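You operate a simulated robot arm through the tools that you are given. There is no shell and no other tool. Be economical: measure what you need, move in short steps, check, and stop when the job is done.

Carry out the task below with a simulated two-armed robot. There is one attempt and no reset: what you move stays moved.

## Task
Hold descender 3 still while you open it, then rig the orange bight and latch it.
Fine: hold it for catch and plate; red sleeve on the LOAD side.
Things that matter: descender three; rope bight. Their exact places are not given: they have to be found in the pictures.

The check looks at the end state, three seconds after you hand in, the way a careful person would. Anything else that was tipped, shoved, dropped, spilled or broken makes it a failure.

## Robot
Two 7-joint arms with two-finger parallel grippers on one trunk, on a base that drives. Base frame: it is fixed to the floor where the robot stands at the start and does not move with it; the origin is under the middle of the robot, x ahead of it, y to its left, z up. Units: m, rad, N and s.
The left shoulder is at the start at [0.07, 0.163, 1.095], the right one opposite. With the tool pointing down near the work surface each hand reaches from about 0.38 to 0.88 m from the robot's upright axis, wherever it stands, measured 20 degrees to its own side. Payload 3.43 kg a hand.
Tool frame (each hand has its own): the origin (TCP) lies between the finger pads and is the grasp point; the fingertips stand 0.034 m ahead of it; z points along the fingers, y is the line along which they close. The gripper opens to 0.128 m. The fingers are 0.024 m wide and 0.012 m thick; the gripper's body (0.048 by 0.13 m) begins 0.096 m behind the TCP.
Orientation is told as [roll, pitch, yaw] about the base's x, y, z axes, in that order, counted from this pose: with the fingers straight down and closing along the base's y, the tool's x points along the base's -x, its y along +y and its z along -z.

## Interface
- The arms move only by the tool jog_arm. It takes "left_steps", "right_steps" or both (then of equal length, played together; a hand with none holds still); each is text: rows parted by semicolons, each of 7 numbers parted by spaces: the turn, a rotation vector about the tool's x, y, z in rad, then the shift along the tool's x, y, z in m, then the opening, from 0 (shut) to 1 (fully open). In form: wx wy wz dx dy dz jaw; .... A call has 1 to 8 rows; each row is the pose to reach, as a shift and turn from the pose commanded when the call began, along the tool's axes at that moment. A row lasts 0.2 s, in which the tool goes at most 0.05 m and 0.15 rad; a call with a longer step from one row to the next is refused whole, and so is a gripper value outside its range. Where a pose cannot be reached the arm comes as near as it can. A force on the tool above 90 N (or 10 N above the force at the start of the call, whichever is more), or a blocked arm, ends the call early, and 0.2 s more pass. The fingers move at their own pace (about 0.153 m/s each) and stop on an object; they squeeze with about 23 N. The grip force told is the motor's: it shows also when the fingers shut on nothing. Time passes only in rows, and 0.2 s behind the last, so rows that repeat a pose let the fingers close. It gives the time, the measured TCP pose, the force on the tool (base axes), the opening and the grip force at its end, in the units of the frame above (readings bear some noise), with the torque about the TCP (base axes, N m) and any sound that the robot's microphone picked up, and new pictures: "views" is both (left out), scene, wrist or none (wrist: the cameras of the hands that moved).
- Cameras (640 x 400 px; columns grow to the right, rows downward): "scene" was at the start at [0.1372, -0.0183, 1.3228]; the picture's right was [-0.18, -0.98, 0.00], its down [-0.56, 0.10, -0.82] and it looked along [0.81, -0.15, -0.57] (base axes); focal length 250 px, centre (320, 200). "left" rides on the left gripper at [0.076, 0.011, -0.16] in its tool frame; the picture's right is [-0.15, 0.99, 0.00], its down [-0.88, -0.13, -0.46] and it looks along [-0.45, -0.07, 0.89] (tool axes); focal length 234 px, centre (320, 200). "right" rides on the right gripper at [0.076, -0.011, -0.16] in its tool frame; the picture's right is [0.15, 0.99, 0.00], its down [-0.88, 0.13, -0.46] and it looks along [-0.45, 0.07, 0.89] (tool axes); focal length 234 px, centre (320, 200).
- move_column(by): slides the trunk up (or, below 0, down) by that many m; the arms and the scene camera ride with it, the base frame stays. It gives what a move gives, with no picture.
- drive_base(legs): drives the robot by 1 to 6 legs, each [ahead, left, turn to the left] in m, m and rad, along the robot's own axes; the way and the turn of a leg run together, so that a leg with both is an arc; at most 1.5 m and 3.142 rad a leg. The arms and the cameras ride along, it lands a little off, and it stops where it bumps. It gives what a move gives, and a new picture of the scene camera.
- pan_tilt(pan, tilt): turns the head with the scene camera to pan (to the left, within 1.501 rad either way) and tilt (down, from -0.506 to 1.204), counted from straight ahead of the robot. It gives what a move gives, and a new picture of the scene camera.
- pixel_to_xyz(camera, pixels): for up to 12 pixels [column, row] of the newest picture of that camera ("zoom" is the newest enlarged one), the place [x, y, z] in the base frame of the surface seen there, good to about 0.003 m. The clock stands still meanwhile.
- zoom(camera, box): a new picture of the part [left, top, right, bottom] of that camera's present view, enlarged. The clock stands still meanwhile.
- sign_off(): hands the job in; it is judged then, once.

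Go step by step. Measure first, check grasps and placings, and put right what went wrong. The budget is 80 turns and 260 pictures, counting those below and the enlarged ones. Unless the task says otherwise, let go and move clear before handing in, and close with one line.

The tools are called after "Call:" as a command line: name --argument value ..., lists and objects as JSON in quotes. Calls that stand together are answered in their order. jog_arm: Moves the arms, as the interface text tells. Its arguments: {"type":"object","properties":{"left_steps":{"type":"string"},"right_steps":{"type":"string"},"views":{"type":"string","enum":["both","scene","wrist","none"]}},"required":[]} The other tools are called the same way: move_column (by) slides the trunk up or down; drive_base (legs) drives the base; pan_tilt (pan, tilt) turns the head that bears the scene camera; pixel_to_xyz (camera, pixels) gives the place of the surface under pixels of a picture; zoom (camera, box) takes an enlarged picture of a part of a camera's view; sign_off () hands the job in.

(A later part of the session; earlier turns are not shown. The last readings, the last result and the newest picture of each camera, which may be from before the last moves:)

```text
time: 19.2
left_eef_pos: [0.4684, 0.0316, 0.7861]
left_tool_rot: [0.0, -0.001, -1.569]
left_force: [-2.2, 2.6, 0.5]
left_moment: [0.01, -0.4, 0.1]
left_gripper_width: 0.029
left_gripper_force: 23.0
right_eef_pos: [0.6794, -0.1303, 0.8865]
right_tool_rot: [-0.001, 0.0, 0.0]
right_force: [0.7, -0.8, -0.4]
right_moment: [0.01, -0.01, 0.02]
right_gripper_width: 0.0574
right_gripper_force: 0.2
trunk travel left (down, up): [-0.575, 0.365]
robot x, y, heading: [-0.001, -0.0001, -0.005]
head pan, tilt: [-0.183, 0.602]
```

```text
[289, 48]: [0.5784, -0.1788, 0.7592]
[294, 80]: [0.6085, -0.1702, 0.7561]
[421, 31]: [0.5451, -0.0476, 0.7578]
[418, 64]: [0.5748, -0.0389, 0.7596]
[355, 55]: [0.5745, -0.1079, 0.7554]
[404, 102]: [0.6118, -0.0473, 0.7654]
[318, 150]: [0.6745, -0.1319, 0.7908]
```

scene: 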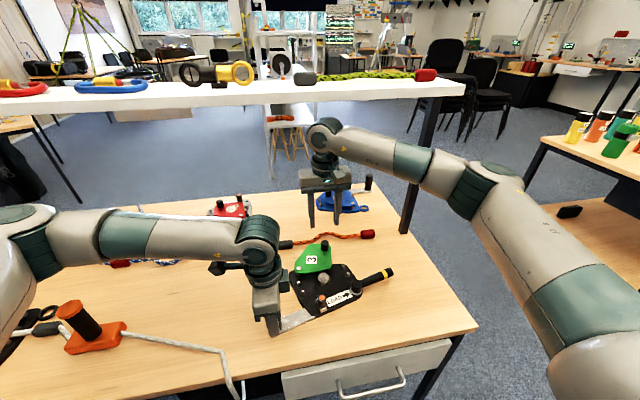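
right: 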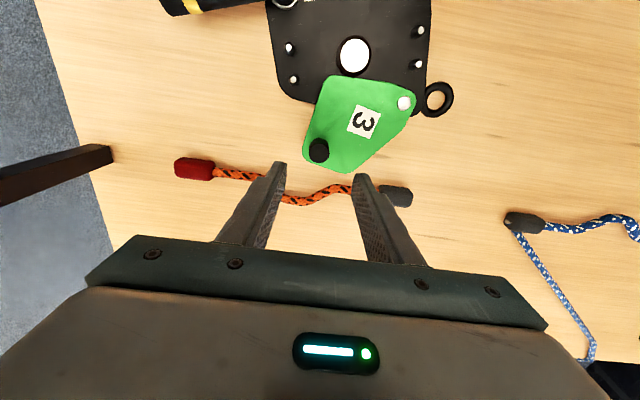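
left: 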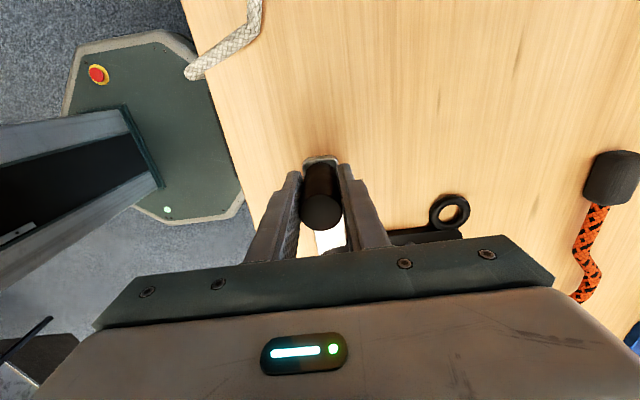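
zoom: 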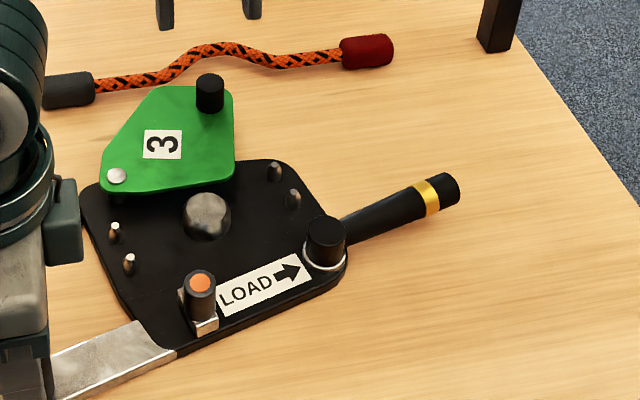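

The channel is turned 14°. I'll turn the left wrist to rotate the gripped post back.

Call:
jog_arm --left_steps "0 0 0.06 0 0 0 0; 0 0 0.12 0 0 0 0; 0 0 0.18 0 0 0 0; 0 0 0.24 0 0 0 0; 0 0 0.24 0 0 0 0" --views "scene"

Call:
zoom --camera "scene" --box '[280, 220, 430, 330]'

```text
time: 20.5
left_eef_pos: [0.444, 0.0535, 0.7761]
left_tool_rot: [0.063, -0.01, -1.786]
left_force: [-12.4, 2.6, 57.2]
left_moment: [1.59, 2.22, 0.05]
left_gripper_width: 0.0298
left_gripper_force: 22.7
left hand out of reach, approached as far as the arm can: row 1, 2, 3, 4, 5
right_eef_pos: [0.6779, -0.1293, 0.8891]
right_tool_rot: [0.003, -0.004, 0.004]
right_force: [1.0, 0.6, -0.3]
right_moment: [-0.01, 0.02, -0.02]
right_gripper_width: 0.0573
right_gripper_force: 0.1
trunk travel left (down, up): [-0.575, 0.365]
robot x, y, heading: [-0.0011, 0.0024, 0.0]
head pan, tilt: [-0.183, 0.602]
stopped in row 5 (left hand): the force on the tool passed its limit (the readings are from after the stop); the commanded pose is now the measured one
```

scene: 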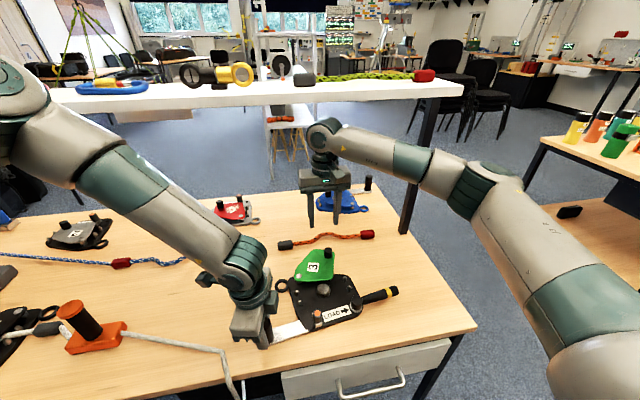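

```text
3.64 times, centred on (355, 275) of scene
```

zoom: 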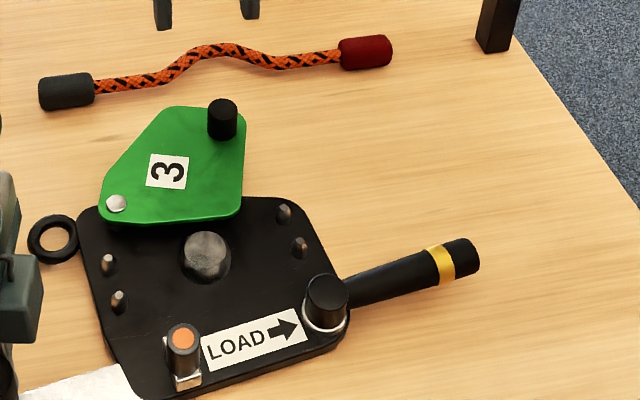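

The wrist hit a joint limit, so the arm shifted and dragged the descender about 3 cm with the post still gripped and the hand pressing on the tab. I'll lift off the tab first, level the hand, and move back to the original spot.

Call:
jog_arm --left_steps "0 0 0 0 0 -0.005 0; -0.006 -0.03 0 0 0 -0.009 0; -0.013 -0.061 0 0 0 -0.010 0; -0.013 -0.061 -0.04 -0.004 0.007 -0.010 0; -0.013 -0.061 -0.08 -0.009 0.014 -0.010 0; -0.013 -0.061 -0.12 -0.013 0.021 -0.010 0; -0.013 -0.061 -0.15 -0.0176 0.0294 -0.010 0; -0.013 -0.061 -0.15 -0.0176 0.0294 -0.010 0" --views "scene"

Call:
zoom --camera "scene" --box '[250, 220, 430, 340]'

```text
time: 22.3
left_eef_pos: [0.4724, 0.031, 0.7852]
left_tool_rot: [0.064, -0.081, -1.639]
left_force: [-0.6, 0.0, -9.1]
left_moment: [1.14, 0.75, -0.04]
left_gripper_width: 0.0291
left_gripper_force: 22.9
right_eef_pos: [0.6812, -0.1273, 0.887]
right_tool_rot: [0.001, 0.0, 0.002]
right_force: [0.4, 0.3, 0.5]
right_moment: [0.01, -0.03, -0.02]
right_gripper_width: 0.0577
right_gripper_force: 0.2
trunk travel left (down, up): [-0.575, 0.365]
robot x, y, heading: [0.0022, 0.0011, -0.005]
head pan, tilt: [-0.183, 0.602]
```

scene: 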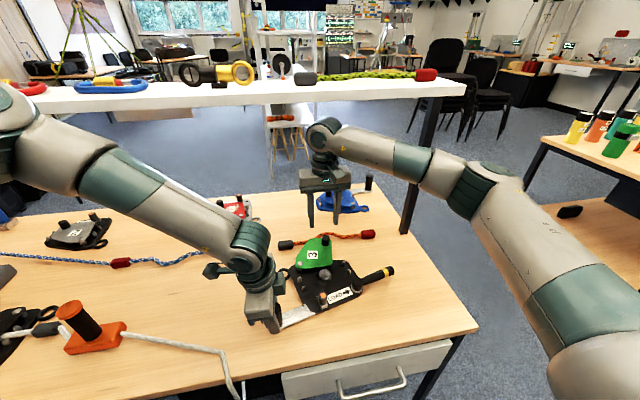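

```text
3.33 times, centred on (340, 280) of scene
```

zoom: 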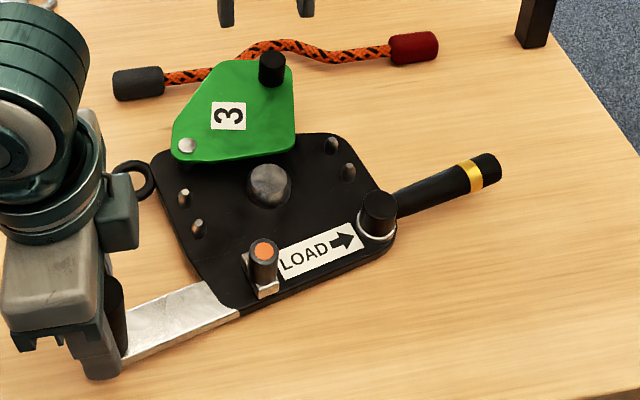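

The post is back near its original spot, but the hand is tilted because I corrected the tilt with the wrong sign. I'll release, rise, level the hand at a more comfortable yaw of -1.2, and look again.

Call:
jog_arm --left_steps "0 0 0 0 0 0 0.4; 0 0 0 0 0 0 0.7; 0 0 0 0 0 -0.02 0.7; 0.02 0.02 0 0 0 -0.05 0.7; 0.04 0.05 -0.06 0 0 -0.08 0.7; 0.064 0.081 -0.18 0 0 -0.09 0.7; 0.064 0.081 -0.31 0 0 -0.09 0.7; 0.064 0.081 -0.44 0 0 -0.09 0.7" --views "both"

Call:
zoom --camera "scene" --box '[250, 220, 430, 340]'

Call:
pixel_to_xyz --camera "zoom" --pixels '[[182, 192], [196, 224], [331, 142], [348, 167], [268, 178], [187, 145], [263, 250], [271, 58], [379, 205], [487, 160]]'

```text
time: 24.1
left_eef_pos: [0.4682, 0.0392, 0.8733]
left_tool_rot: [-0.018, -0.008, -1.195]
left_force: [0.4, 0.1, 0.7]
left_moment: [-0.01, 0.01, 0.0]
left_gripper_width: 0.0897
left_gripper_force: 0.0
left hand out of reach, approached as far as the arm can: row 4
right_eef_pos: [0.6806, -0.1275, 0.8883]
right_tool_rot: [0.002, -0.001, 0.004]
right_force: [-0.7, 0.5, 0.8]
right_moment: [0.01, 0.0, 0.04]
right_gripper_width: 0.0574
right_gripper_force: 0.1
trunk travel left (down, up): [-0.575, 0.365]
robot x, y, heading: [0.0021, 0.0016, -0.002]
head pan, tilt: [-0.183, 0.602]
```

scene: 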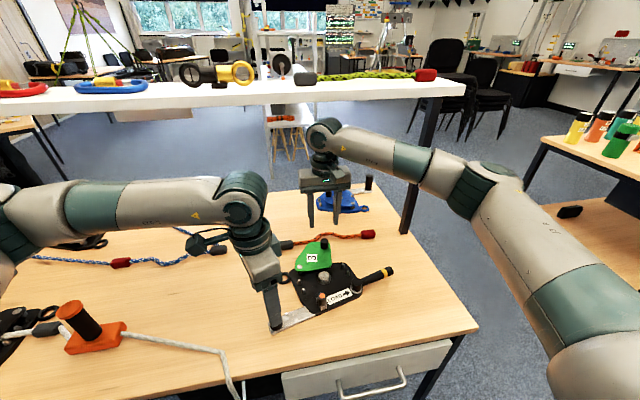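
left: 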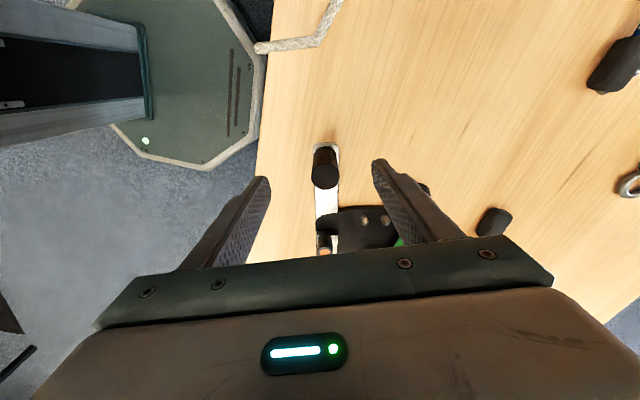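

```text
3.33 times, centred on (340, 280) of scene
```

zoom: 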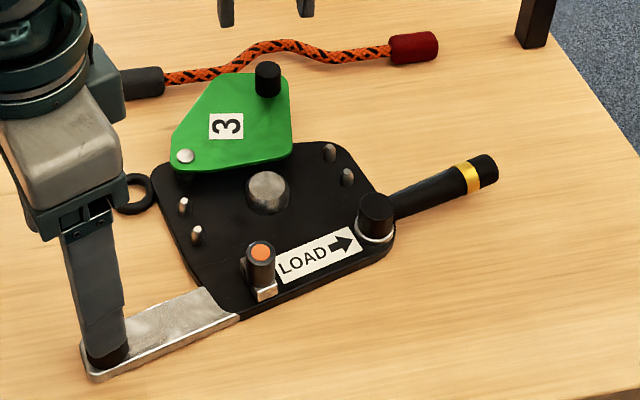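

```text
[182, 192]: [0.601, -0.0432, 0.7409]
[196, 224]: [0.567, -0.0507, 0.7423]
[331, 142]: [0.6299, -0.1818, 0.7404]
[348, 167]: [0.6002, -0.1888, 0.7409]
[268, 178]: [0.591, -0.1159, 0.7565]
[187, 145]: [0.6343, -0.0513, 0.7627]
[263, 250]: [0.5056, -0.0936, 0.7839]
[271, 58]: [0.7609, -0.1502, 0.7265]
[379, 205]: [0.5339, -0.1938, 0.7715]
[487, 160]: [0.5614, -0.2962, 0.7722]
```

Releasing went cleanly; the descender sits flat, turned about 15°. I'll locate the post top in the left view before regripping it.

Call:
pixel_to_xyz --camera "left" --pixels '[[325, 175], [325, 186], [324, 165], [315, 175], [336, 175]]'

Call:
zoom --camera "left" --box '[270, 120, 430, 270]'

```text
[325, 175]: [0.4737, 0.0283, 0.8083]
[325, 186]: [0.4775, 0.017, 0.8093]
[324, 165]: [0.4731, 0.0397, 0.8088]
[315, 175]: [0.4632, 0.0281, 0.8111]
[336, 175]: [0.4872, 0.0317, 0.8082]
```

```text
2.67 times, centred on (350, 195) of left
```

zoom: 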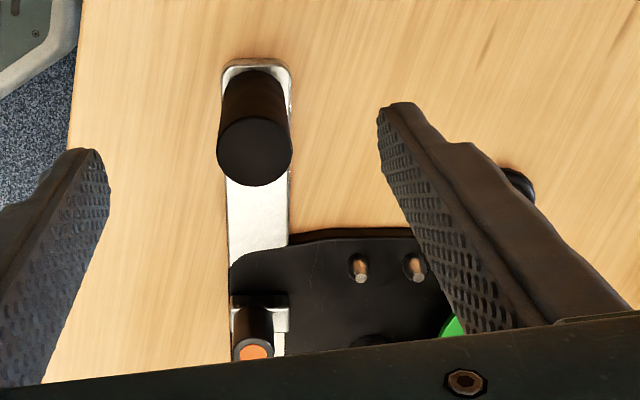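

The post is centred at (0.4745,0.0285). I'll descend, regrip it, and turn it back about 15° within the wrist's free range.

Call:
jog_arm --left_steps "0.0 0 -0.05 -0.006 0.001 0.02 0.7; 0 0 -0.1 -0.0123 0.0019 0.05 0.7; 0 0 -0.1 -0.0123 0.0019 0.085 0.7; 0 0 -0.1 -0.0123 0.0019 0.085 0.3; 0 0 -0.1 -0.0123 0.0019 0.085 0; 0 0 -0.1 -0.0123 0.0019 0.085 0; 0 0 -0.1 -0.0123 0.0019 0.085 0" --views "none"

Call:
jog_arm --left_steps "0 0 0.05 0 0 0 0; 0 0 0.10 0 0 0 0; 0 0 0.15 0 0 0 0; 0 0 0.2 0 0 0 0; 0 0 0.25 0 0 0 0; 0 0 0.28 0 0 0 0; 0 0 0.28 0 0 0 0" --views "scene"

Call:
zoom --camera "scene" --box '[250, 220, 430, 340]'

```text
time: 25.7
left_eef_pos: [0.4725, 0.0258, 0.7885]
left_tool_rot: [-0.021, -0.006, -1.097]
left_force: [3.2, 0.4, 1.0]
left_moment: [0.65, -0.97, 0.26]
left_gripper_width: 0.0298
left_gripper_force: 23.0
right_eef_pos: [0.6821, -0.1264, 0.8874]
right_tool_rot: [0.001, -0.004, 0.004]
right_force: [-0.2, -0.3, -0.4]
right_moment: [-0.03, -0.02, 0.0]
right_gripper_width: 0.0577
right_gripper_force: 0.1
trunk travel left (down, up): [-0.575, 0.365]
robot x, y, heading: [-0.0017, 0.0016, -0.003]
head pan, tilt: [-0.183, 0.602]
```

```text
time: 27.3
left_eef_pos: [0.4732, 0.0266, 0.7887]
left_tool_rot: [-0.017, -0.01, -1.376]
left_force: [1.2, 2.2, 0.1]
left_moment: [0.78, -0.67, 0.37]
left_gripper_width: 0.0295
left_gripper_force: 22.8
right_eef_pos: [0.6811, -0.1259, 0.8879]
right_tool_rot: [-0.001, 0.0, 0.003]
right_force: [0.1, 0.5, -0.2]
right_moment: [-0.01, -0.02, -0.01]
right_gripper_width: 0.0576
right_gripper_force: 0.1
trunk travel left (down, up): [-0.575, 0.365]
robot x, y, heading: [0.0014, -0.0033, -0.003]
head pan, tilt: [-0.183, 0.602]
```

scene: 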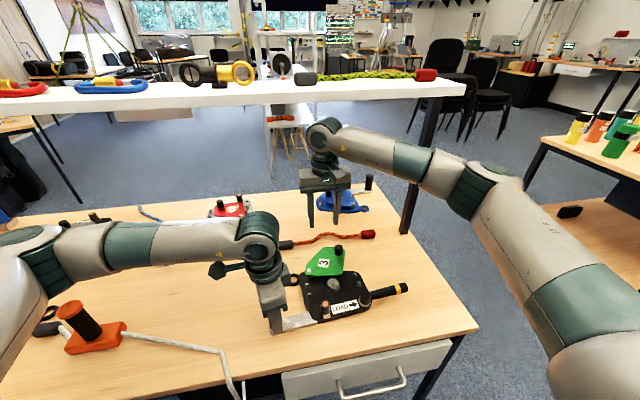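

```text
3.33 times, centred on (340, 280) of scene
```

zoom: 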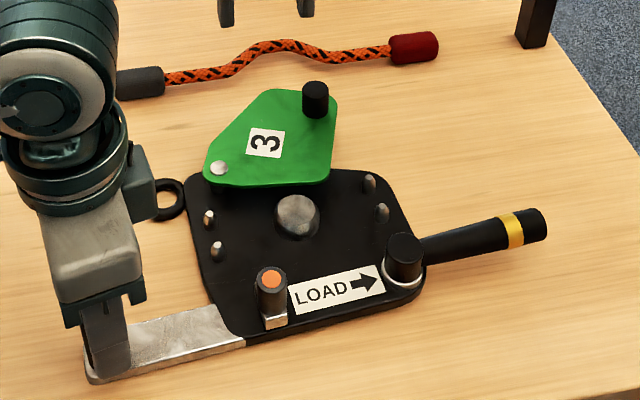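

That worked: the descender turned back with the hand. I'll measure the remaining angle.

Call:
pixel_to_xyz --camera "zoom" --pixels '[[209, 212], [217, 244], [370, 177], [382, 205], [297, 208], [218, 168], [271, 279], [316, 90], [403, 243], [530, 215]]'

Call:
pixel_to_xyz --camera "scene" --pixels '[[286, 244], [296, 243], [303, 241], [313, 239], [321, 236], [328, 234], [336, 235], [345, 237], [354, 236], [361, 234], [368, 234]]'

Call:
zoom --camera "right" --box '[160, 0, 480, 220]'

```text
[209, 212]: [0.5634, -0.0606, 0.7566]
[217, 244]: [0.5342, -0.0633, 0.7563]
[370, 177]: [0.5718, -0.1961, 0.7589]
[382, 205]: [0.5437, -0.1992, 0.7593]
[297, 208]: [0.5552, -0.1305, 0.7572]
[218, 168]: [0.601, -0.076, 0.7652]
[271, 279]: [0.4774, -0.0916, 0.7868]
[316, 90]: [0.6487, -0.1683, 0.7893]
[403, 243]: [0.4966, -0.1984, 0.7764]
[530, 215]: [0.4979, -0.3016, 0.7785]
```

```text
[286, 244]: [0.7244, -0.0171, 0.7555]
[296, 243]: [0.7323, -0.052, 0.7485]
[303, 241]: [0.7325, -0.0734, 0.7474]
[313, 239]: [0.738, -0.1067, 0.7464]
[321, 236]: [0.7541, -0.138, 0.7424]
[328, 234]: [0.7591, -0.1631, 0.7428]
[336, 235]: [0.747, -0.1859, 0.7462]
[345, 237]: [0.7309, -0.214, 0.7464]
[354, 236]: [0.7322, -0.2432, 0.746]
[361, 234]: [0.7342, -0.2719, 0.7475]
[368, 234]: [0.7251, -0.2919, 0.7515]
```

```text
1.82 times, centred on (320, 110) of right
```

zoom: 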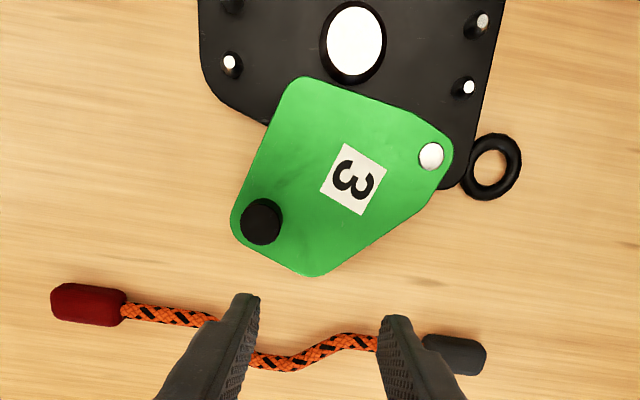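

The remaining angle is about 4°. Before fixing it I need to know which side of the boss the bight fits, so I'll measure the gap between the open plate's edge and the boss.

Call:
pixel_to_xyz --camera "zoom" --pixels '[[292, 88], [310, 84], [350, 99], [400, 115], [440, 140], [355, 72], [355, 82], [330, 42], [381, 42], [355, 8], [270, 145], [450, 60]]'

Call:
zoom --camera "right" --box '[280, 0, 400, 80]'

Call:
pan_tilt --pan 0.75 --tilt 0.75

```text
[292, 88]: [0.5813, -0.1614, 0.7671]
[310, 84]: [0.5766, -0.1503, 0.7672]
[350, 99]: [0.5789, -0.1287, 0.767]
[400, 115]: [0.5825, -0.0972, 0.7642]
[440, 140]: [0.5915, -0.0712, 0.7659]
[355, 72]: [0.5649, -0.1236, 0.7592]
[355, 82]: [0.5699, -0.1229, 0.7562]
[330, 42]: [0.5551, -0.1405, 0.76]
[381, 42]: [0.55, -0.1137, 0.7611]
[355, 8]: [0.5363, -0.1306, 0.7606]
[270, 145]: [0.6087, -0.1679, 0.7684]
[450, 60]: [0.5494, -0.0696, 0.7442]
```

```text
5.00 times, centred on (340, 40) of right
```

zoom: 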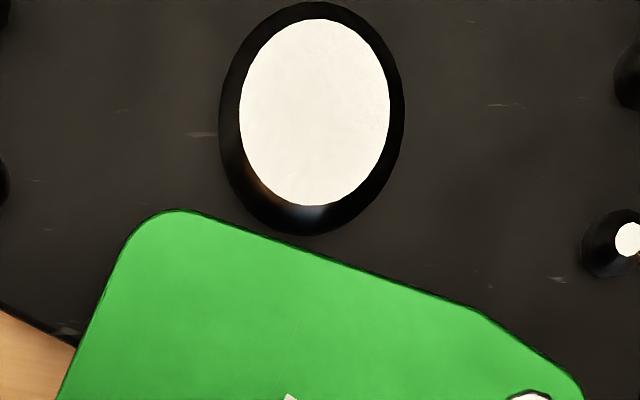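

```text
time: 28.5
left_eef_pos: [0.4728, 0.026, 0.7883]
left_tool_rot: [-0.019, -0.012, -1.376]
left_force: [1.6, 1.2, -0.4]
left_moment: [0.67, -0.74, 0.18]
left_gripper_width: 0.0297
left_gripper_force: 23.3
right_eef_pos: [0.6812, -0.128, 0.8874]
right_tool_rot: [0.0, -0.001, 0.003]
right_force: [0.3, -0.7, 0.4]
right_moment: [0.0, 0.01, -0.02]
right_gripper_width: 0.0577
right_gripper_force: 0.0
trunk travel left (down, up): [-0.575, 0.365]
robot x, y, heading: [0.0019, 0.002, 0.001]
head pan, tilt: [0.75, 0.75]
```

scene: 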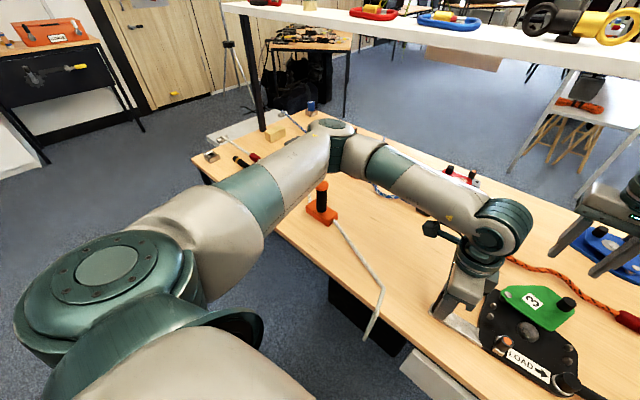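

The plate's edge lies only about 8 mm beyond the boss, so I'd like to know whether it opens farther. I'll point the head back and measure the knob for a short test push.

Call:
pan_tilt --pan -0.183 --tilt 0.75

Call:
pixel_to_xyz --camera "right" --pixels '[[288, 122], [288, 117], [288, 128]]'

Call:
zoom --camera "scene" --box '[270, 170, 420, 270]'

```text
time: 29.8
left_eef_pos: [0.4727, 0.0276, 0.7884]
left_tool_rot: [-0.019, -0.01, -1.378]
left_force: [0.3, 1.0, 0.9]
left_moment: [0.56, -0.81, 0.09]
left_gripper_width: 0.0295
left_gripper_force: 23.1
right_eef_pos: [0.6802, -0.1276, 0.8878]
right_tool_rot: [0.001, -0.001, 0.004]
right_force: [0.6, -1.3, 0.1]
right_moment: [0.02, 0.0, -0.01]
right_gripper_width: 0.0576
right_gripper_force: 0.0
trunk travel left (down, up): [-0.575, 0.365]
robot x, y, heading: [0.0018, -0.0007, -0.003]
head pan, tilt: [-0.183, 0.75]
```

scene: 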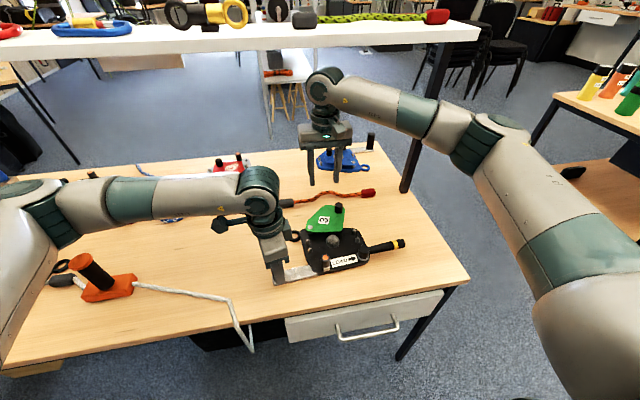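

```text
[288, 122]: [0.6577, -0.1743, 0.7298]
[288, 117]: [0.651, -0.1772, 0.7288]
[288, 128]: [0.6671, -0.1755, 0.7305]
```

```text
4.00 times, centred on (345, 220) of scene
```

zoom: 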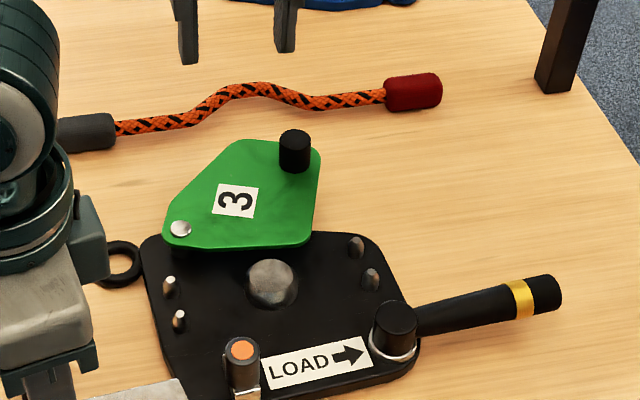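

The stored right picture was out of date, so I'll take positions from the fresh scene enlargement.

Call:
pixel_to_xyz --camera "zoom" --pixels '[[295, 137], [295, 142], [295, 132], [181, 228], [169, 280], [180, 314], [356, 240], [371, 272], [271, 272]]'

```text
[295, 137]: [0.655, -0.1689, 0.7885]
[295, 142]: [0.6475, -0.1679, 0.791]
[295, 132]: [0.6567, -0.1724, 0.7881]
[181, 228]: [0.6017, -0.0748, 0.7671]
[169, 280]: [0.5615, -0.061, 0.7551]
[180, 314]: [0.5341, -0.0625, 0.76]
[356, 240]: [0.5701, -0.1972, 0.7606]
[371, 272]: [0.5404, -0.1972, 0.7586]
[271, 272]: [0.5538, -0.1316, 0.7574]
```

The knob is at (0.652,-0.170). I'll grip it and nudge it about 8° further open, watching the base and the forces.

Call:
jog_arm --right_steps "0 0 0 0.015 -0.022 0 0.45; 0 0 0 0.029 -0.042 0.02 0.45; 0 0 0 0.029 -0.042 0.06 0.45; 0 0 0 0.029 -0.042 0.085 0.45; 0 0 0 0.029 -0.042 0.085 0.1; 0 0 0 0.029 -0.042 0.085 0; 0 0 0 0.023 -0.0385 0.085 0; 0 0 0 0.016 -0.034 0.085 0" --views "none"

Call:
zoom --camera "scene" --box '[270, 170, 420, 270]'

```text
time: 31.6
left_eef_pos: [0.4727, 0.027, 0.7884]
left_tool_rot: [-0.017, -0.013, -1.376]
left_force: [3.9, -1.3, 3.2]
left_moment: [0.18, -1.07, 0.26]
left_gripper_width: 0.0297
left_gripper_force: 23.0
right_eef_pos: [0.665, -0.1614, 0.8015]
right_tool_rot: [0.001, -0.001, 0.003]
right_force: [-5.1, 0.8, -1.1]
right_moment: [-0.57, -0.19, 0.4]
right_gripper_width: 0.0233
right_gripper_force: 23.1
trunk travel left (down, up): [-0.575, 0.365]
robot x, y, heading: [0.0001, -0.001, 0.003]
head pan, tilt: [-0.183, 0.75]
```

```text
4.00 times, centred on (345, 220) of scene
```

zoom: 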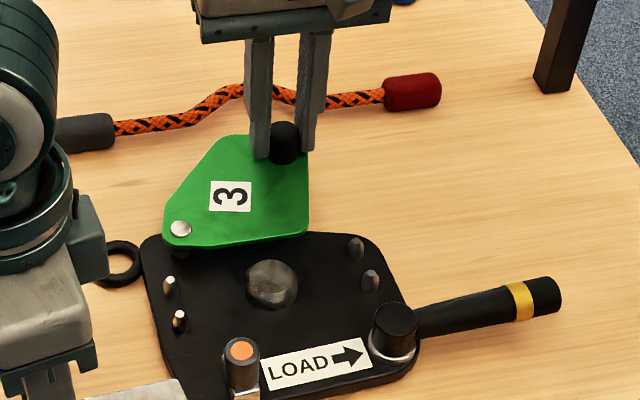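

The plate swung another 6–8° and the base did not move. I'll continue about 15°, slowly.

Call:
jog_arm --right_steps "0 0 0 -0.007 0.006 0 0; 0 0 0 -0.0135 0.012 0 0; 0 0 0 -0.0195 0.019 0 0; 0 0 0 -0.0195 0.019 0 0" --views "none"

Call:
zoom --camera "scene" --box '[270, 170, 420, 270]'

```text
time: 32.5
left_eef_pos: [0.473, 0.0266, 0.7884]
left_tool_rot: [-0.02, -0.012, -1.377]
left_force: [1.9, 5.5, 6.8]
left_moment: [0.9, -0.76, 0.47]
left_gripper_width: 0.0298
left_gripper_force: 22.9
right_eef_pos: [0.6842, -0.1413, 0.8012]
right_tool_rot: [0.002, -0.002, 0.0]
right_force: [1.9, -6.4, 0.0]
right_moment: [-0.62, -0.22, 0.19]
right_gripper_width: 0.0237
right_gripper_force: 23.1
trunk travel left (down, up): [-0.575, 0.365]
robot x, y, heading: [0.0016, 0.0003, -0.003]
head pan, tilt: [-0.183, 0.75]
```

```text
4.00 times, centred on (345, 220) of scene
```

zoom: 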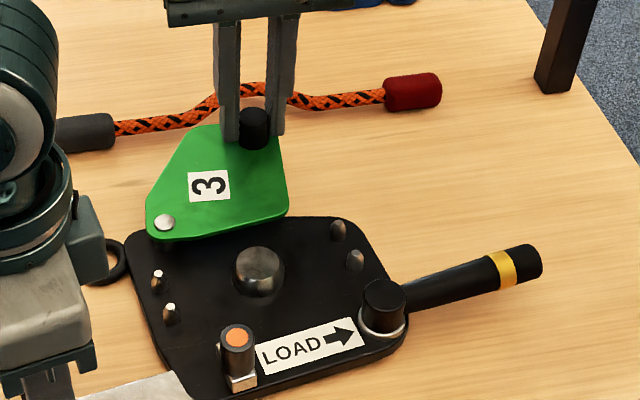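

The plate is now at its stop and the base turned again by about 5°. I'll release the knob, raise the right hand, and turn the base back with the left wrist.

Call:
jog_arm --right_steps "0 0 0 0 0 0 0.2; 0 0 0 0 0 0 0.45; 0 0 0 0 0 -0.04 0.45; 0 0 0 -0.02 -0.02 -0.08 0.45" --left_steps "0 0 0 0 0 0 0; 0 0 0 0 0 0 0; 0 0 0 0 0 0 0; 0 0 0 0 0 0 0" --views "none"

Call:
jog_arm --left_steps "0 0 0.04 0 0 0 0; 0 0 0.08 0 0 0 0; 0 0 0.12 0 0 0 0; 0 0 0.15 0 0 0 0; 0 0 0.15 0 0 0 0" --views "scene"

Call:
zoom --camera "scene" --box '[270, 170, 420, 270]'

```text
time: 33.5
left_eef_pos: [0.4719, 0.0267, 0.7882]
left_tool_rot: [-0.021, -0.013, -1.377]
left_force: [1.1, 2.2, 1.6]
left_moment: [0.64, -0.84, 0.21]
left_gripper_width: 0.0299
left_gripper_force: 23.1
right_eef_pos: [0.7045, -0.1617, 0.8821]
right_tool_rot: [0.0, -0.001, 0.004]
right_force: [-0.4, -0.2, 0.6]
right_moment: [0.0, 0.0, -0.01]
right_gripper_width: 0.0574
right_gripper_force: 0.1
trunk travel left (down, up): [-0.575, 0.365]
robot x, y, heading: [0.0022, 0.0025, -0.002]
head pan, tilt: [-0.183, 0.75]
```

```text
time: 34.8
left_eef_pos: [0.4716, 0.0276, 0.788]
left_tool_rot: [-0.018, -0.013, -1.527]
left_force: [1.1, 1.3, -1.3]
left_moment: [0.76, -0.59, 0.34]
left_gripper_width: 0.0295
left_gripper_force: 23.2
right_eef_pos: [0.703, -0.1614, 0.8815]
right_tool_rot: [0.002, -0.002, 0.004]
right_force: [-0.4, 0.3, -0.1]
right_moment: [-0.02, -0.01, 0.0]
right_gripper_width: 0.0576
right_gripper_force: 0.0
trunk travel left (down, up): [-0.575, 0.365]
robot x, y, heading: [-0.001, -0.0025, -0.001]
head pan, tilt: [-0.183, 0.75]
```

scene: 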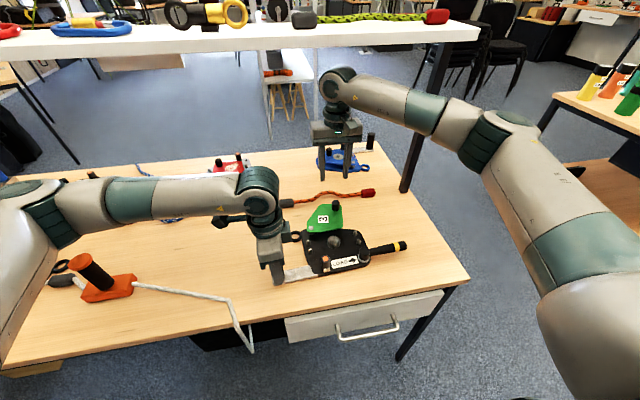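

```text
4.00 times, centred on (345, 220) of scene
```

zoom: 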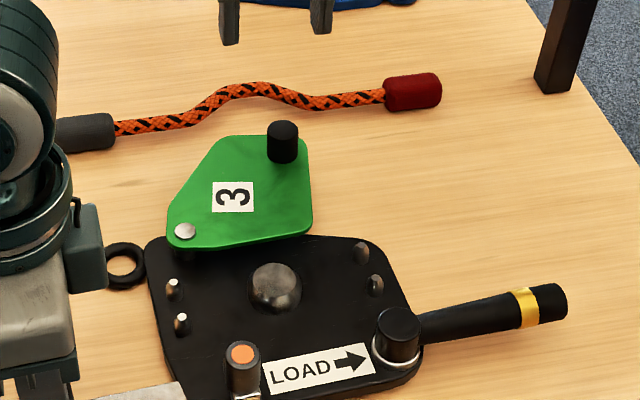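

The base is back near its original heading with the plate at its stop. I'll release the post with the left hand and measure the channel and rope.

Call:
pixel_to_xyz --camera "zoom" --pixels '[[173, 284], [182, 318], [361, 246], [375, 280], [275, 278], [275, 266], [307, 232], [270, 240], [220, 248], [282, 128], [242, 354], [552, 300]]'

Call:
jog_arm --left_steps "0 0 0 0 0 0 0.4; 0 0 0 0 0 0 0.7; 0 0 0 0 0 -0.04 0.7; 0 0 0 0 0 -0.08 0.7; 0 0 -0.1 0.03 0.02 -0.11 0.7; 0 0 -0.23 0.03 0.05 -0.12 0.7; 0 0 -0.36 0.03 0.09 -0.12 0.7; 0 0 -0.49 0.03 0.13 -0.12 0.6" --views "scene"

Call:
zoom --camera "scene" --box '[270, 170, 420, 270]'

```text
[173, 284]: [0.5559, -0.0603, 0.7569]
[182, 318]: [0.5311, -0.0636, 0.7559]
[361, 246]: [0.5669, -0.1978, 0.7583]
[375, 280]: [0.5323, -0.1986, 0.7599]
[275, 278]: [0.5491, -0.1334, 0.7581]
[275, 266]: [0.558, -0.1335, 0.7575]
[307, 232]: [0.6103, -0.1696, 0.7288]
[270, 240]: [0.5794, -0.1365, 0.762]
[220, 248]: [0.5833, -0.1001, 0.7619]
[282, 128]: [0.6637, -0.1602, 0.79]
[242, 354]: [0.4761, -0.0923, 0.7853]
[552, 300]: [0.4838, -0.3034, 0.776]
```

```text
time: 36.5
left_eef_pos: [0.6047, 0.0628, 0.9036]
left_tool_rot: [-0.021, -0.003, -1.034]
left_force: [-0.2, 0.3, -1.1]
left_moment: [-0.03, 0.02, 0.01]
left_gripper_width: 0.0767
left_gripper_force: 0.1
right_eef_pos: [0.7042, -0.1619, 0.8809]
right_tool_rot: [0.001, 0.0, 0.004]
right_force: [-0.9, 0.1, -0.3]
right_moment: [-0.05, 0.03, 0.0]
right_gripper_width: 0.0577
right_gripper_force: 0.1
trunk travel left (down, up): [-0.575, 0.365]
robot x, y, heading: [0.0005, 0.0016, 0.002]
head pan, tilt: [-0.183, 0.75]
```

scene: 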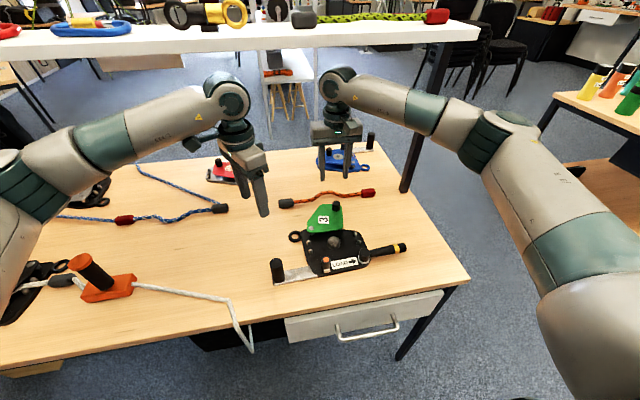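

```text
4.00 times, centred on (345, 220) of scene
```

zoom: 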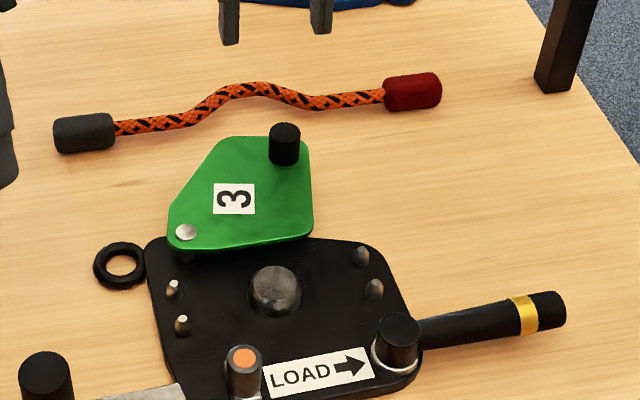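

Now there is room: the plate's edge is at x≈0.581, and the bight reaches about 0.032 beyond the boss at (0.5475,-0.133). The rope already has red toward the LOAD side, so it only needs moving across. I'll measure the rope precisely.

Call:
pixel_to_xyz --camera "zoom" --pixels '[[62, 133], [84, 132], [108, 130], [150, 125], [190, 115], [222, 98], [245, 88], [265, 88], [290, 96], [320, 103], [390, 92], [434, 88]]'

Call:
zoom --camera "right" --box '[120, 60, 480, 285]'

Call:
zoom --camera "left" --box '[100, 0, 640, 300]'

```text
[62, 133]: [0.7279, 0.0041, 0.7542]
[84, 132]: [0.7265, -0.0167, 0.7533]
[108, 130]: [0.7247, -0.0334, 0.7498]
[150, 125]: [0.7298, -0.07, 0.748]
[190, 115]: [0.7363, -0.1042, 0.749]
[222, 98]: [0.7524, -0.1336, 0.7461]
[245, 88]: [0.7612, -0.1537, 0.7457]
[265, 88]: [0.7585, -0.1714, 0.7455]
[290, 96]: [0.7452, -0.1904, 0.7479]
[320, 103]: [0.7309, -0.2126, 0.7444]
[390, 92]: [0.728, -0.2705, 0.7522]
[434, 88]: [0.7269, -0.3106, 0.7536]
```

```text
1.78 times, centred on (300, 172) of right
```

zoom: 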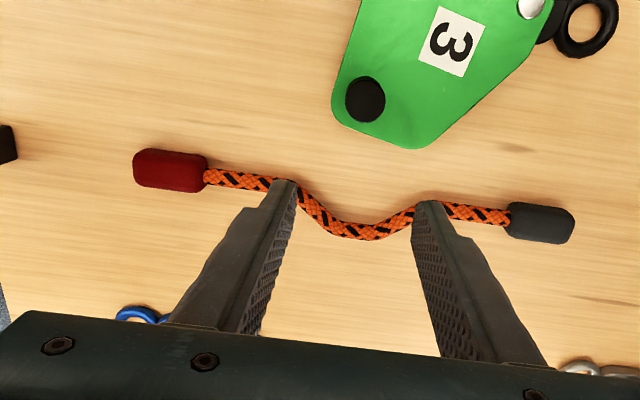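

```text
1.19 times, centred on (370, 150) of left
```

zoom: 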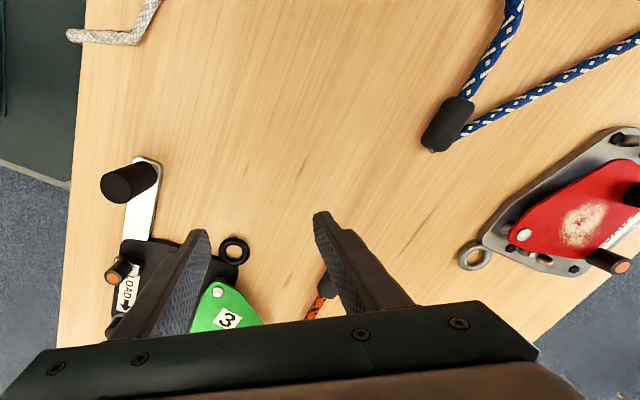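

The sleeve centres are near (0.730,-0.013) grey and (0.730,-0.292) red. A shelf leg stands near the red end at (405,190), so I'll measure the leg and shelf before moving in.

Call:
pixel_to_xyz --camera "scene" --pixels '[[404, 190], [415, 150], [430, 95], [440, 60], [445, 38], [300, 45], [300, 35], [150, 50], [330, 30]]'

Call:
jog_arm --right_steps "0 0 -0.14 0 -0.01 0 0.5; 0 0 -0.28 0 -0.025 0 0.5; 0 0 -0.42 0 -0.04 0 0.5; 0 0 -0.56 0 -0.055 0 0.5; 0 0 -0.7 0 -0.07 0 0.5; 0 0 -0.84 0 -0.085 0 0.5; 0 0 -0.98 0 -0.1 0 0.5; 0 0 -1.12 0 -0.115 0 0.5" --left_steps "0 0 0.07 0 0 0 0.5; 0 0 0.14 0 0 0 0.5; 0 0 0.21 0 0.02 0 0.5; 0 0 0.28 0 0.05 0 0.5; 0 0 0.35 0 0.08 0 0.5; 0 0 0.42 -0.01 0.1 0 0.5; 0 0 0.48 -0.01 0.1 0 0.5; 0 0 0.537 -0.01 0.1 0 0.5" --views "both"

```text
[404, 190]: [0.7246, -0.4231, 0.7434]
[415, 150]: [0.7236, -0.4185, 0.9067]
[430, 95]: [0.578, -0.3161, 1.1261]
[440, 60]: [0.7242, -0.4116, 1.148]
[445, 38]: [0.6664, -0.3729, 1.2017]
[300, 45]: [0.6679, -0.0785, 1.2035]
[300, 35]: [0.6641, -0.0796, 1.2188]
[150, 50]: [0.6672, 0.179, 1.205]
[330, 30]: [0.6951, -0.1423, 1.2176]
```

```text
time: 38.4
left_eef_pos: [0.5517, 0.1004, 0.8898]
left_tool_rot: [0.146, 0.011, -1.341]
left_force: [-0.1, -0.8, 0.4]
left_moment: [0.03, -0.03, -0.04]
left_gripper_width: 0.0643
left_gripper_force: 0.1
left hand out of reach, approached as far as the arm can: row 2, 3, 4, 5, 6, 7, 8
right_eef_pos: [0.6502, -0.2651, 0.895]
right_tool_rot: [-0.015, -0.037, 0.747]
right_force: [-1.3, 0.2, -0.1]
right_moment: [0.02, -0.06, -0.01]
right_gripper_width: 0.0641
right_gripper_force: 0.1
right hand out of reach, approached as far as the arm can: row 5, 6, 7, 8
trunk travel left (down, up): [-0.575, 0.365]
robot x, y, heading: [-0.0004, -0.0013, 0.001]
head pan, tilt: [-0.183, 0.75]
```

scene: 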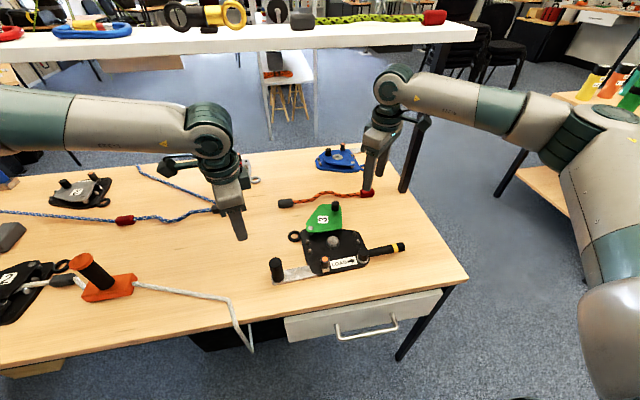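
right: 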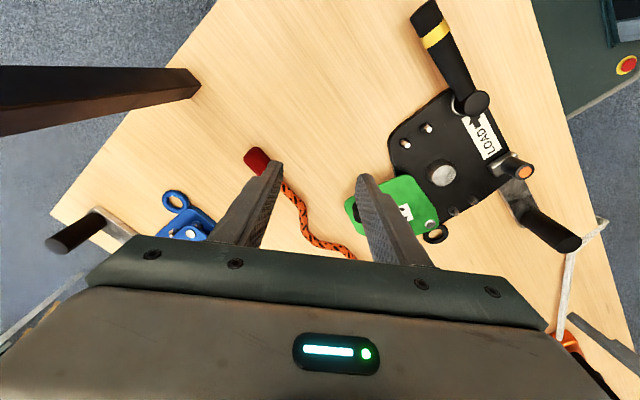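
left: 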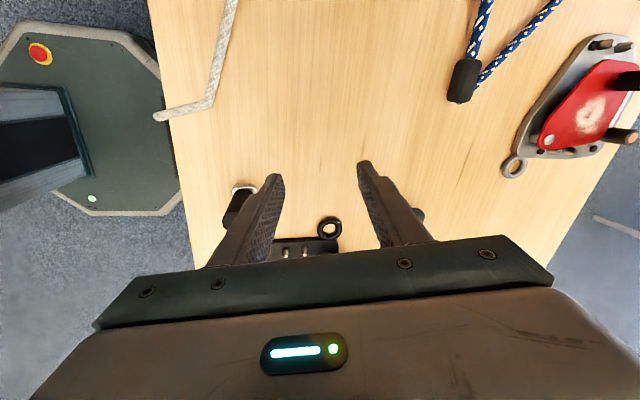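

Both hands run out of wrist travel turning outward. I'll try the inward direction with the right hand and bring the left hand back clear.

Call:
jog_arm --right_steps "0.01 -0.02 0.145 0 0 0 0.5; 0.015 -0.037 0.29 0 0 0 0.5; 0.015 -0.037 0.435 0 0 0 0.5; 0.015 -0.037 0.58 0 0 0 0.5; 0.015 -0.037 0.725 0 0 0 0.5; 0.015 -0.037 0.87 0 0 0 0.5; 0.015 -0.037 1.015 0 0 0 0.5; 0.015 -0.037 1.16 0 0 0 0.5" --left_steps "0.02 0 -0.1 0 0 0 0.5; 0.05 0 -0.2 0 0 0 0.5; 0.08 0 -0.3 0 0 0 0.5; 0.11 0 -0.4 0 0 0 0.5; 0.146 0 -0.5 0 0 0 0.5; 0.146 0 -0.6 0 0 0 0.5; 0.146 0 -0.7 0.02 0 0 0.5; 0.146 0 -0.8 0.04 0 0 0.5" --views "none"

Call:
jog_arm --right_steps "0 0 0.145 0 0 0 0.5; 0 0 0.29 0 0 0 0.5; 0 0 0.435 0 0 0 0.5; 0 0 0.58 0 0 0 0.5; 0 0 0.725 0 0 0 0.5; 0 0 0.87 0 0 0 0.5; 0 0 1.015 0 0 0 0.5; 0 0 1.16 0 0 0 0.5" --views "scene"

```text
time: 40.1
left_eef_pos: [0.5471, 0.1447, 0.8842]
left_tool_rot: [-0.024, -0.041, -0.54]
left_force: [-0.5, 1.1, -0.1]
left_moment: [-0.02, 0.0, -0.02]
left_gripper_width: 0.0642
left_gripper_force: 0.1
right_eef_pos: [0.6531, -0.2634, 0.8928]
right_tool_rot: [0.029, -0.061, -0.417]
right_force: [-0.1, -0.6, -0.1]
right_moment: [-0.01, 0.01, 0.01]
right_gripper_width: 0.0641
right_gripper_force: 0.0
trunk travel left (down, up): [-0.575, 0.365]
robot x, y, heading: [0.0003, -0.0016, 0.004]
head pan, tilt: [-0.183, 0.75]
```

```text
time: 42.0
left_eef_pos: [0.5467, 0.1433, 0.8846]
left_tool_rot: [-0.024, -0.04, -0.542]
left_force: [-0.1, 1.1, 0.0]
left_moment: [0.01, -0.01, 0.0]
left_gripper_width: 0.0641
left_gripper_force: 0.1
right_eef_pos: [0.6536, -0.2636, 0.8924]
right_tool_rot: [0.069, 0.003, -1.578]
right_force: [0.4, -0.5, -0.7]
right_moment: [-0.01, 0.02, -0.01]
right_gripper_width: 0.064
right_gripper_force: 0.1
trunk travel left (down, up): [-0.575, 0.365]
robot x, y, heading: [0.0047, -0.0043, -0.006]
head pan, tilt: [-0.183, 0.75]
```

scene: 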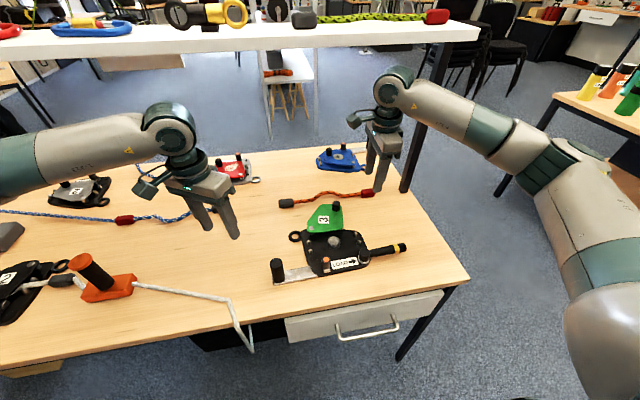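

Turning inward works, so both hands will use it. I'll turn the left hand to +1.57 as well, and level the right.

Call:
jog_arm --left_steps "0 0 -0.145 0 0 0 0.5; 0 0 -0.29 0 0 0 0.5; 0 0 -0.435 0 0 0 0.5; 0 0 -0.58 0 0 0 0.5; 0 0 -0.725 0 0 0 0.5; 0 0 -0.87 0 0 0 0.5; 0 0 -1.015 0 0 0 0.5; 0 0 -1.16 0 0 0 0.5" --right_steps "0.03 0 0 0 0 0 0.5; 0.069 -0.003 0 0 0 0 0.5; 0.069 -0.003 0 0 0 0 0.5; 0.069 -0.003 0 0 0 0 0.5; 0.069 -0.003 0 0 0 0 0.5; 0.069 -0.003 0 0 0 0 0.5; 0.069 -0.003 0 0 0 0 0.5; 0.069 -0.003 0 0 0 0 0.5" --views "none"

Call:
jog_arm --left_steps "0 0 -0.14 0 0 0 0.5; 0 0 -0.28 0 0 0 0.5; 0 0 -0.42 0 0 0 0.5; 0 0 -0.56 0 0 0 0.5; 0 0 -0.70 0 0 0 0.5; 0 0 -0.84 0 0 0 0.5; 0 0 -0.95 0 0 0 0.5" --views "none"

```text
time: 43.8
left_eef_pos: [0.5471, 0.142, 0.8834]
left_tool_rot: [-0.046, 0.007, 0.621]
left_force: [-0.1, 0.3, 0.6]
left_moment: [-0.01, 0.05, 0.01]
left_gripper_width: 0.0638
left_gripper_force: 0.3
right_eef_pos: [0.6532, -0.2614, 0.8929]
right_tool_rot: [-0.001, 0.001, -1.574]
right_force: [-0.1, 0.7, -0.3]
right_moment: [0.01, 0.0, -0.02]
right_gripper_width: 0.0638
right_gripper_force: 0.1
trunk travel left (down, up): [-0.575, 0.365]
robot x, y, heading: [0.0015, 0.003, 0.003]
head pan, tilt: [-0.183, 0.75]
```

```text
time: 45.4
left_eef_pos: [0.548, 0.1434, 0.8826]
left_tool_rot: [-0.019, 0.043, 1.57]
left_force: [-0.9, -0.4, -0.6]
left_moment: [0.01, 0.02, 0.0]
left_gripper_width: 0.0642
left_gripper_force: 0.1
right_eef_pos: [0.6533, -0.2624, 0.8918]
right_tool_rot: [0.001, -0.001, -1.574]
right_force: [0.1, 0.3, -0.2]
right_moment: [0.04, 0.0, 0.02]
right_gripper_width: 0.0641
right_gripper_force: 0.2
trunk travel left (down, up): [-0.575, 0.365]
robot x, y, heading: [0.001, -0.0035, 0.002]
head pan, tilt: [-0.183, 0.75]
```

Both hands now close along x. I'll move each above its sleeve: left to (0.730,-0.018) and right to (0.730,-0.287).

Call:
jog_arm --left_steps "-0.019 -0.043 0 0.02 -0.023 0.004 0.45; -0.019 -0.043 0 0.04 -0.046 0.008 0.45; -0.019 -0.043 0 0.06 -0.069 0.012 0.45; -0.019 -0.043 0 0.08 -0.092 0.016 0.45; -0.019 -0.043 0 0.10 -0.115 0.02 0.45; -0.019 -0.043 0 0.12 -0.138 0.025 0.45; -0.019 -0.043 0 0.14 -0.16 0.03 0.45; -0.019 -0.043 0 0.161 -0.182 0.033 0.45" --right_steps "0 0 0 -0.003 0.01 0.005 0.45; 0 0 0 -0.006 0.02 0.01 0.45; 0 0 0 -0.009 0.03 0.015 0.45; 0 0 0 -0.012 0.04 0.02 0.45; 0 0 0 -0.015 0.05 0.025 0.45; 0 0 0 -0.018 0.06 0.03 0.45; 0 0 0 -0.022 0.07 0.036 0.45; 0 0 0 -0.025 0.077 0.042 0.45" --views "both"

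```text
time: 47.1
left_eef_pos: [0.7287, -0.0212, 0.8608]
left_tool_rot: [-0.002, -0.002, 1.569]
left_force: [0.5, 0.3, 0.0]
left_moment: [0.03, -0.04, 0.01]
left_gripper_width: 0.0577
left_gripper_force: 0.0
right_eef_pos: [0.7309, -0.2898, 0.8495]
right_tool_rot: [0.0, -0.001, -1.575]
right_force: [-0.2, 0.7, 0.5]
right_moment: [0.05, 0.0, 0.0]
right_gripper_width: 0.0574
right_gripper_force: 0.1
trunk travel left (down, up): [-0.575, 0.365]
robot x, y, heading: [0.0001, 0.0012, -0.002]
head pan, tilt: [-0.183, 0.75]
```

scene: 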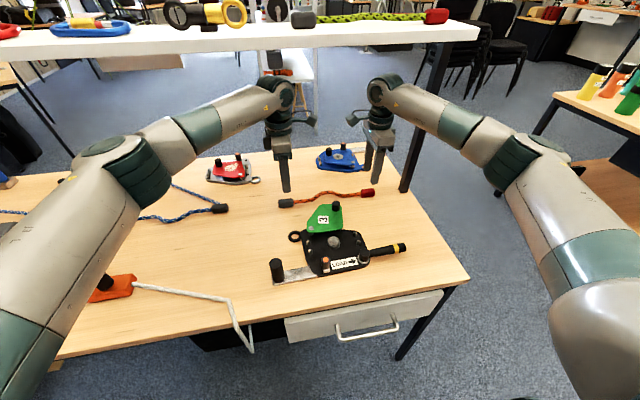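
right: 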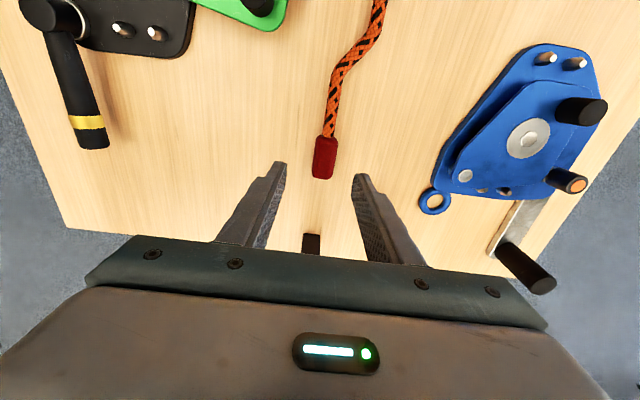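
left: 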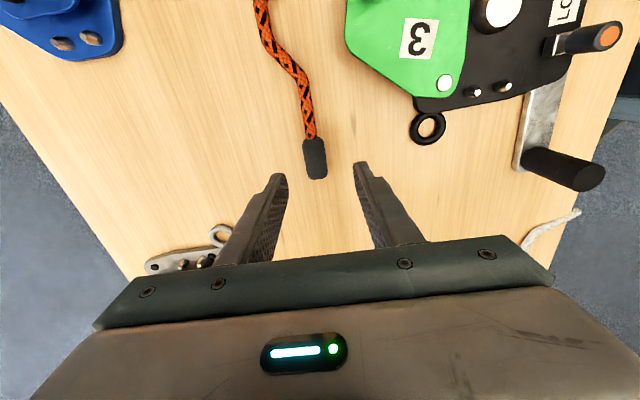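

Both hands are in place above the sleeves. I'll check the sleeve centres from the wrist views.

Call:
pixel_to_xyz --camera "left" --pixels '[[313, 148], [315, 160], [317, 172], [306, 160], [325, 160], [310, 120]]'

Call:
pixel_to_xyz --camera "right" --pixels '[[327, 143], [325, 157], [323, 171], [315, 157], [335, 157], [331, 120]]'

```text
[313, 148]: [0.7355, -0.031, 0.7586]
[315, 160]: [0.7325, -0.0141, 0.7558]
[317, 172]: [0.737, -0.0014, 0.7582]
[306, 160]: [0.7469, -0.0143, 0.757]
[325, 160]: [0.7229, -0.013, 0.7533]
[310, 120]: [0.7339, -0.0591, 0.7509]
```

```text
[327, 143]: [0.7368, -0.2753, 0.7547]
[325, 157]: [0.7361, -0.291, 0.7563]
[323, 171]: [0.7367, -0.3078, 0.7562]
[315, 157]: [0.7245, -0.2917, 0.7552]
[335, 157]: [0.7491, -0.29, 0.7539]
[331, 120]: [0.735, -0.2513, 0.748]
```

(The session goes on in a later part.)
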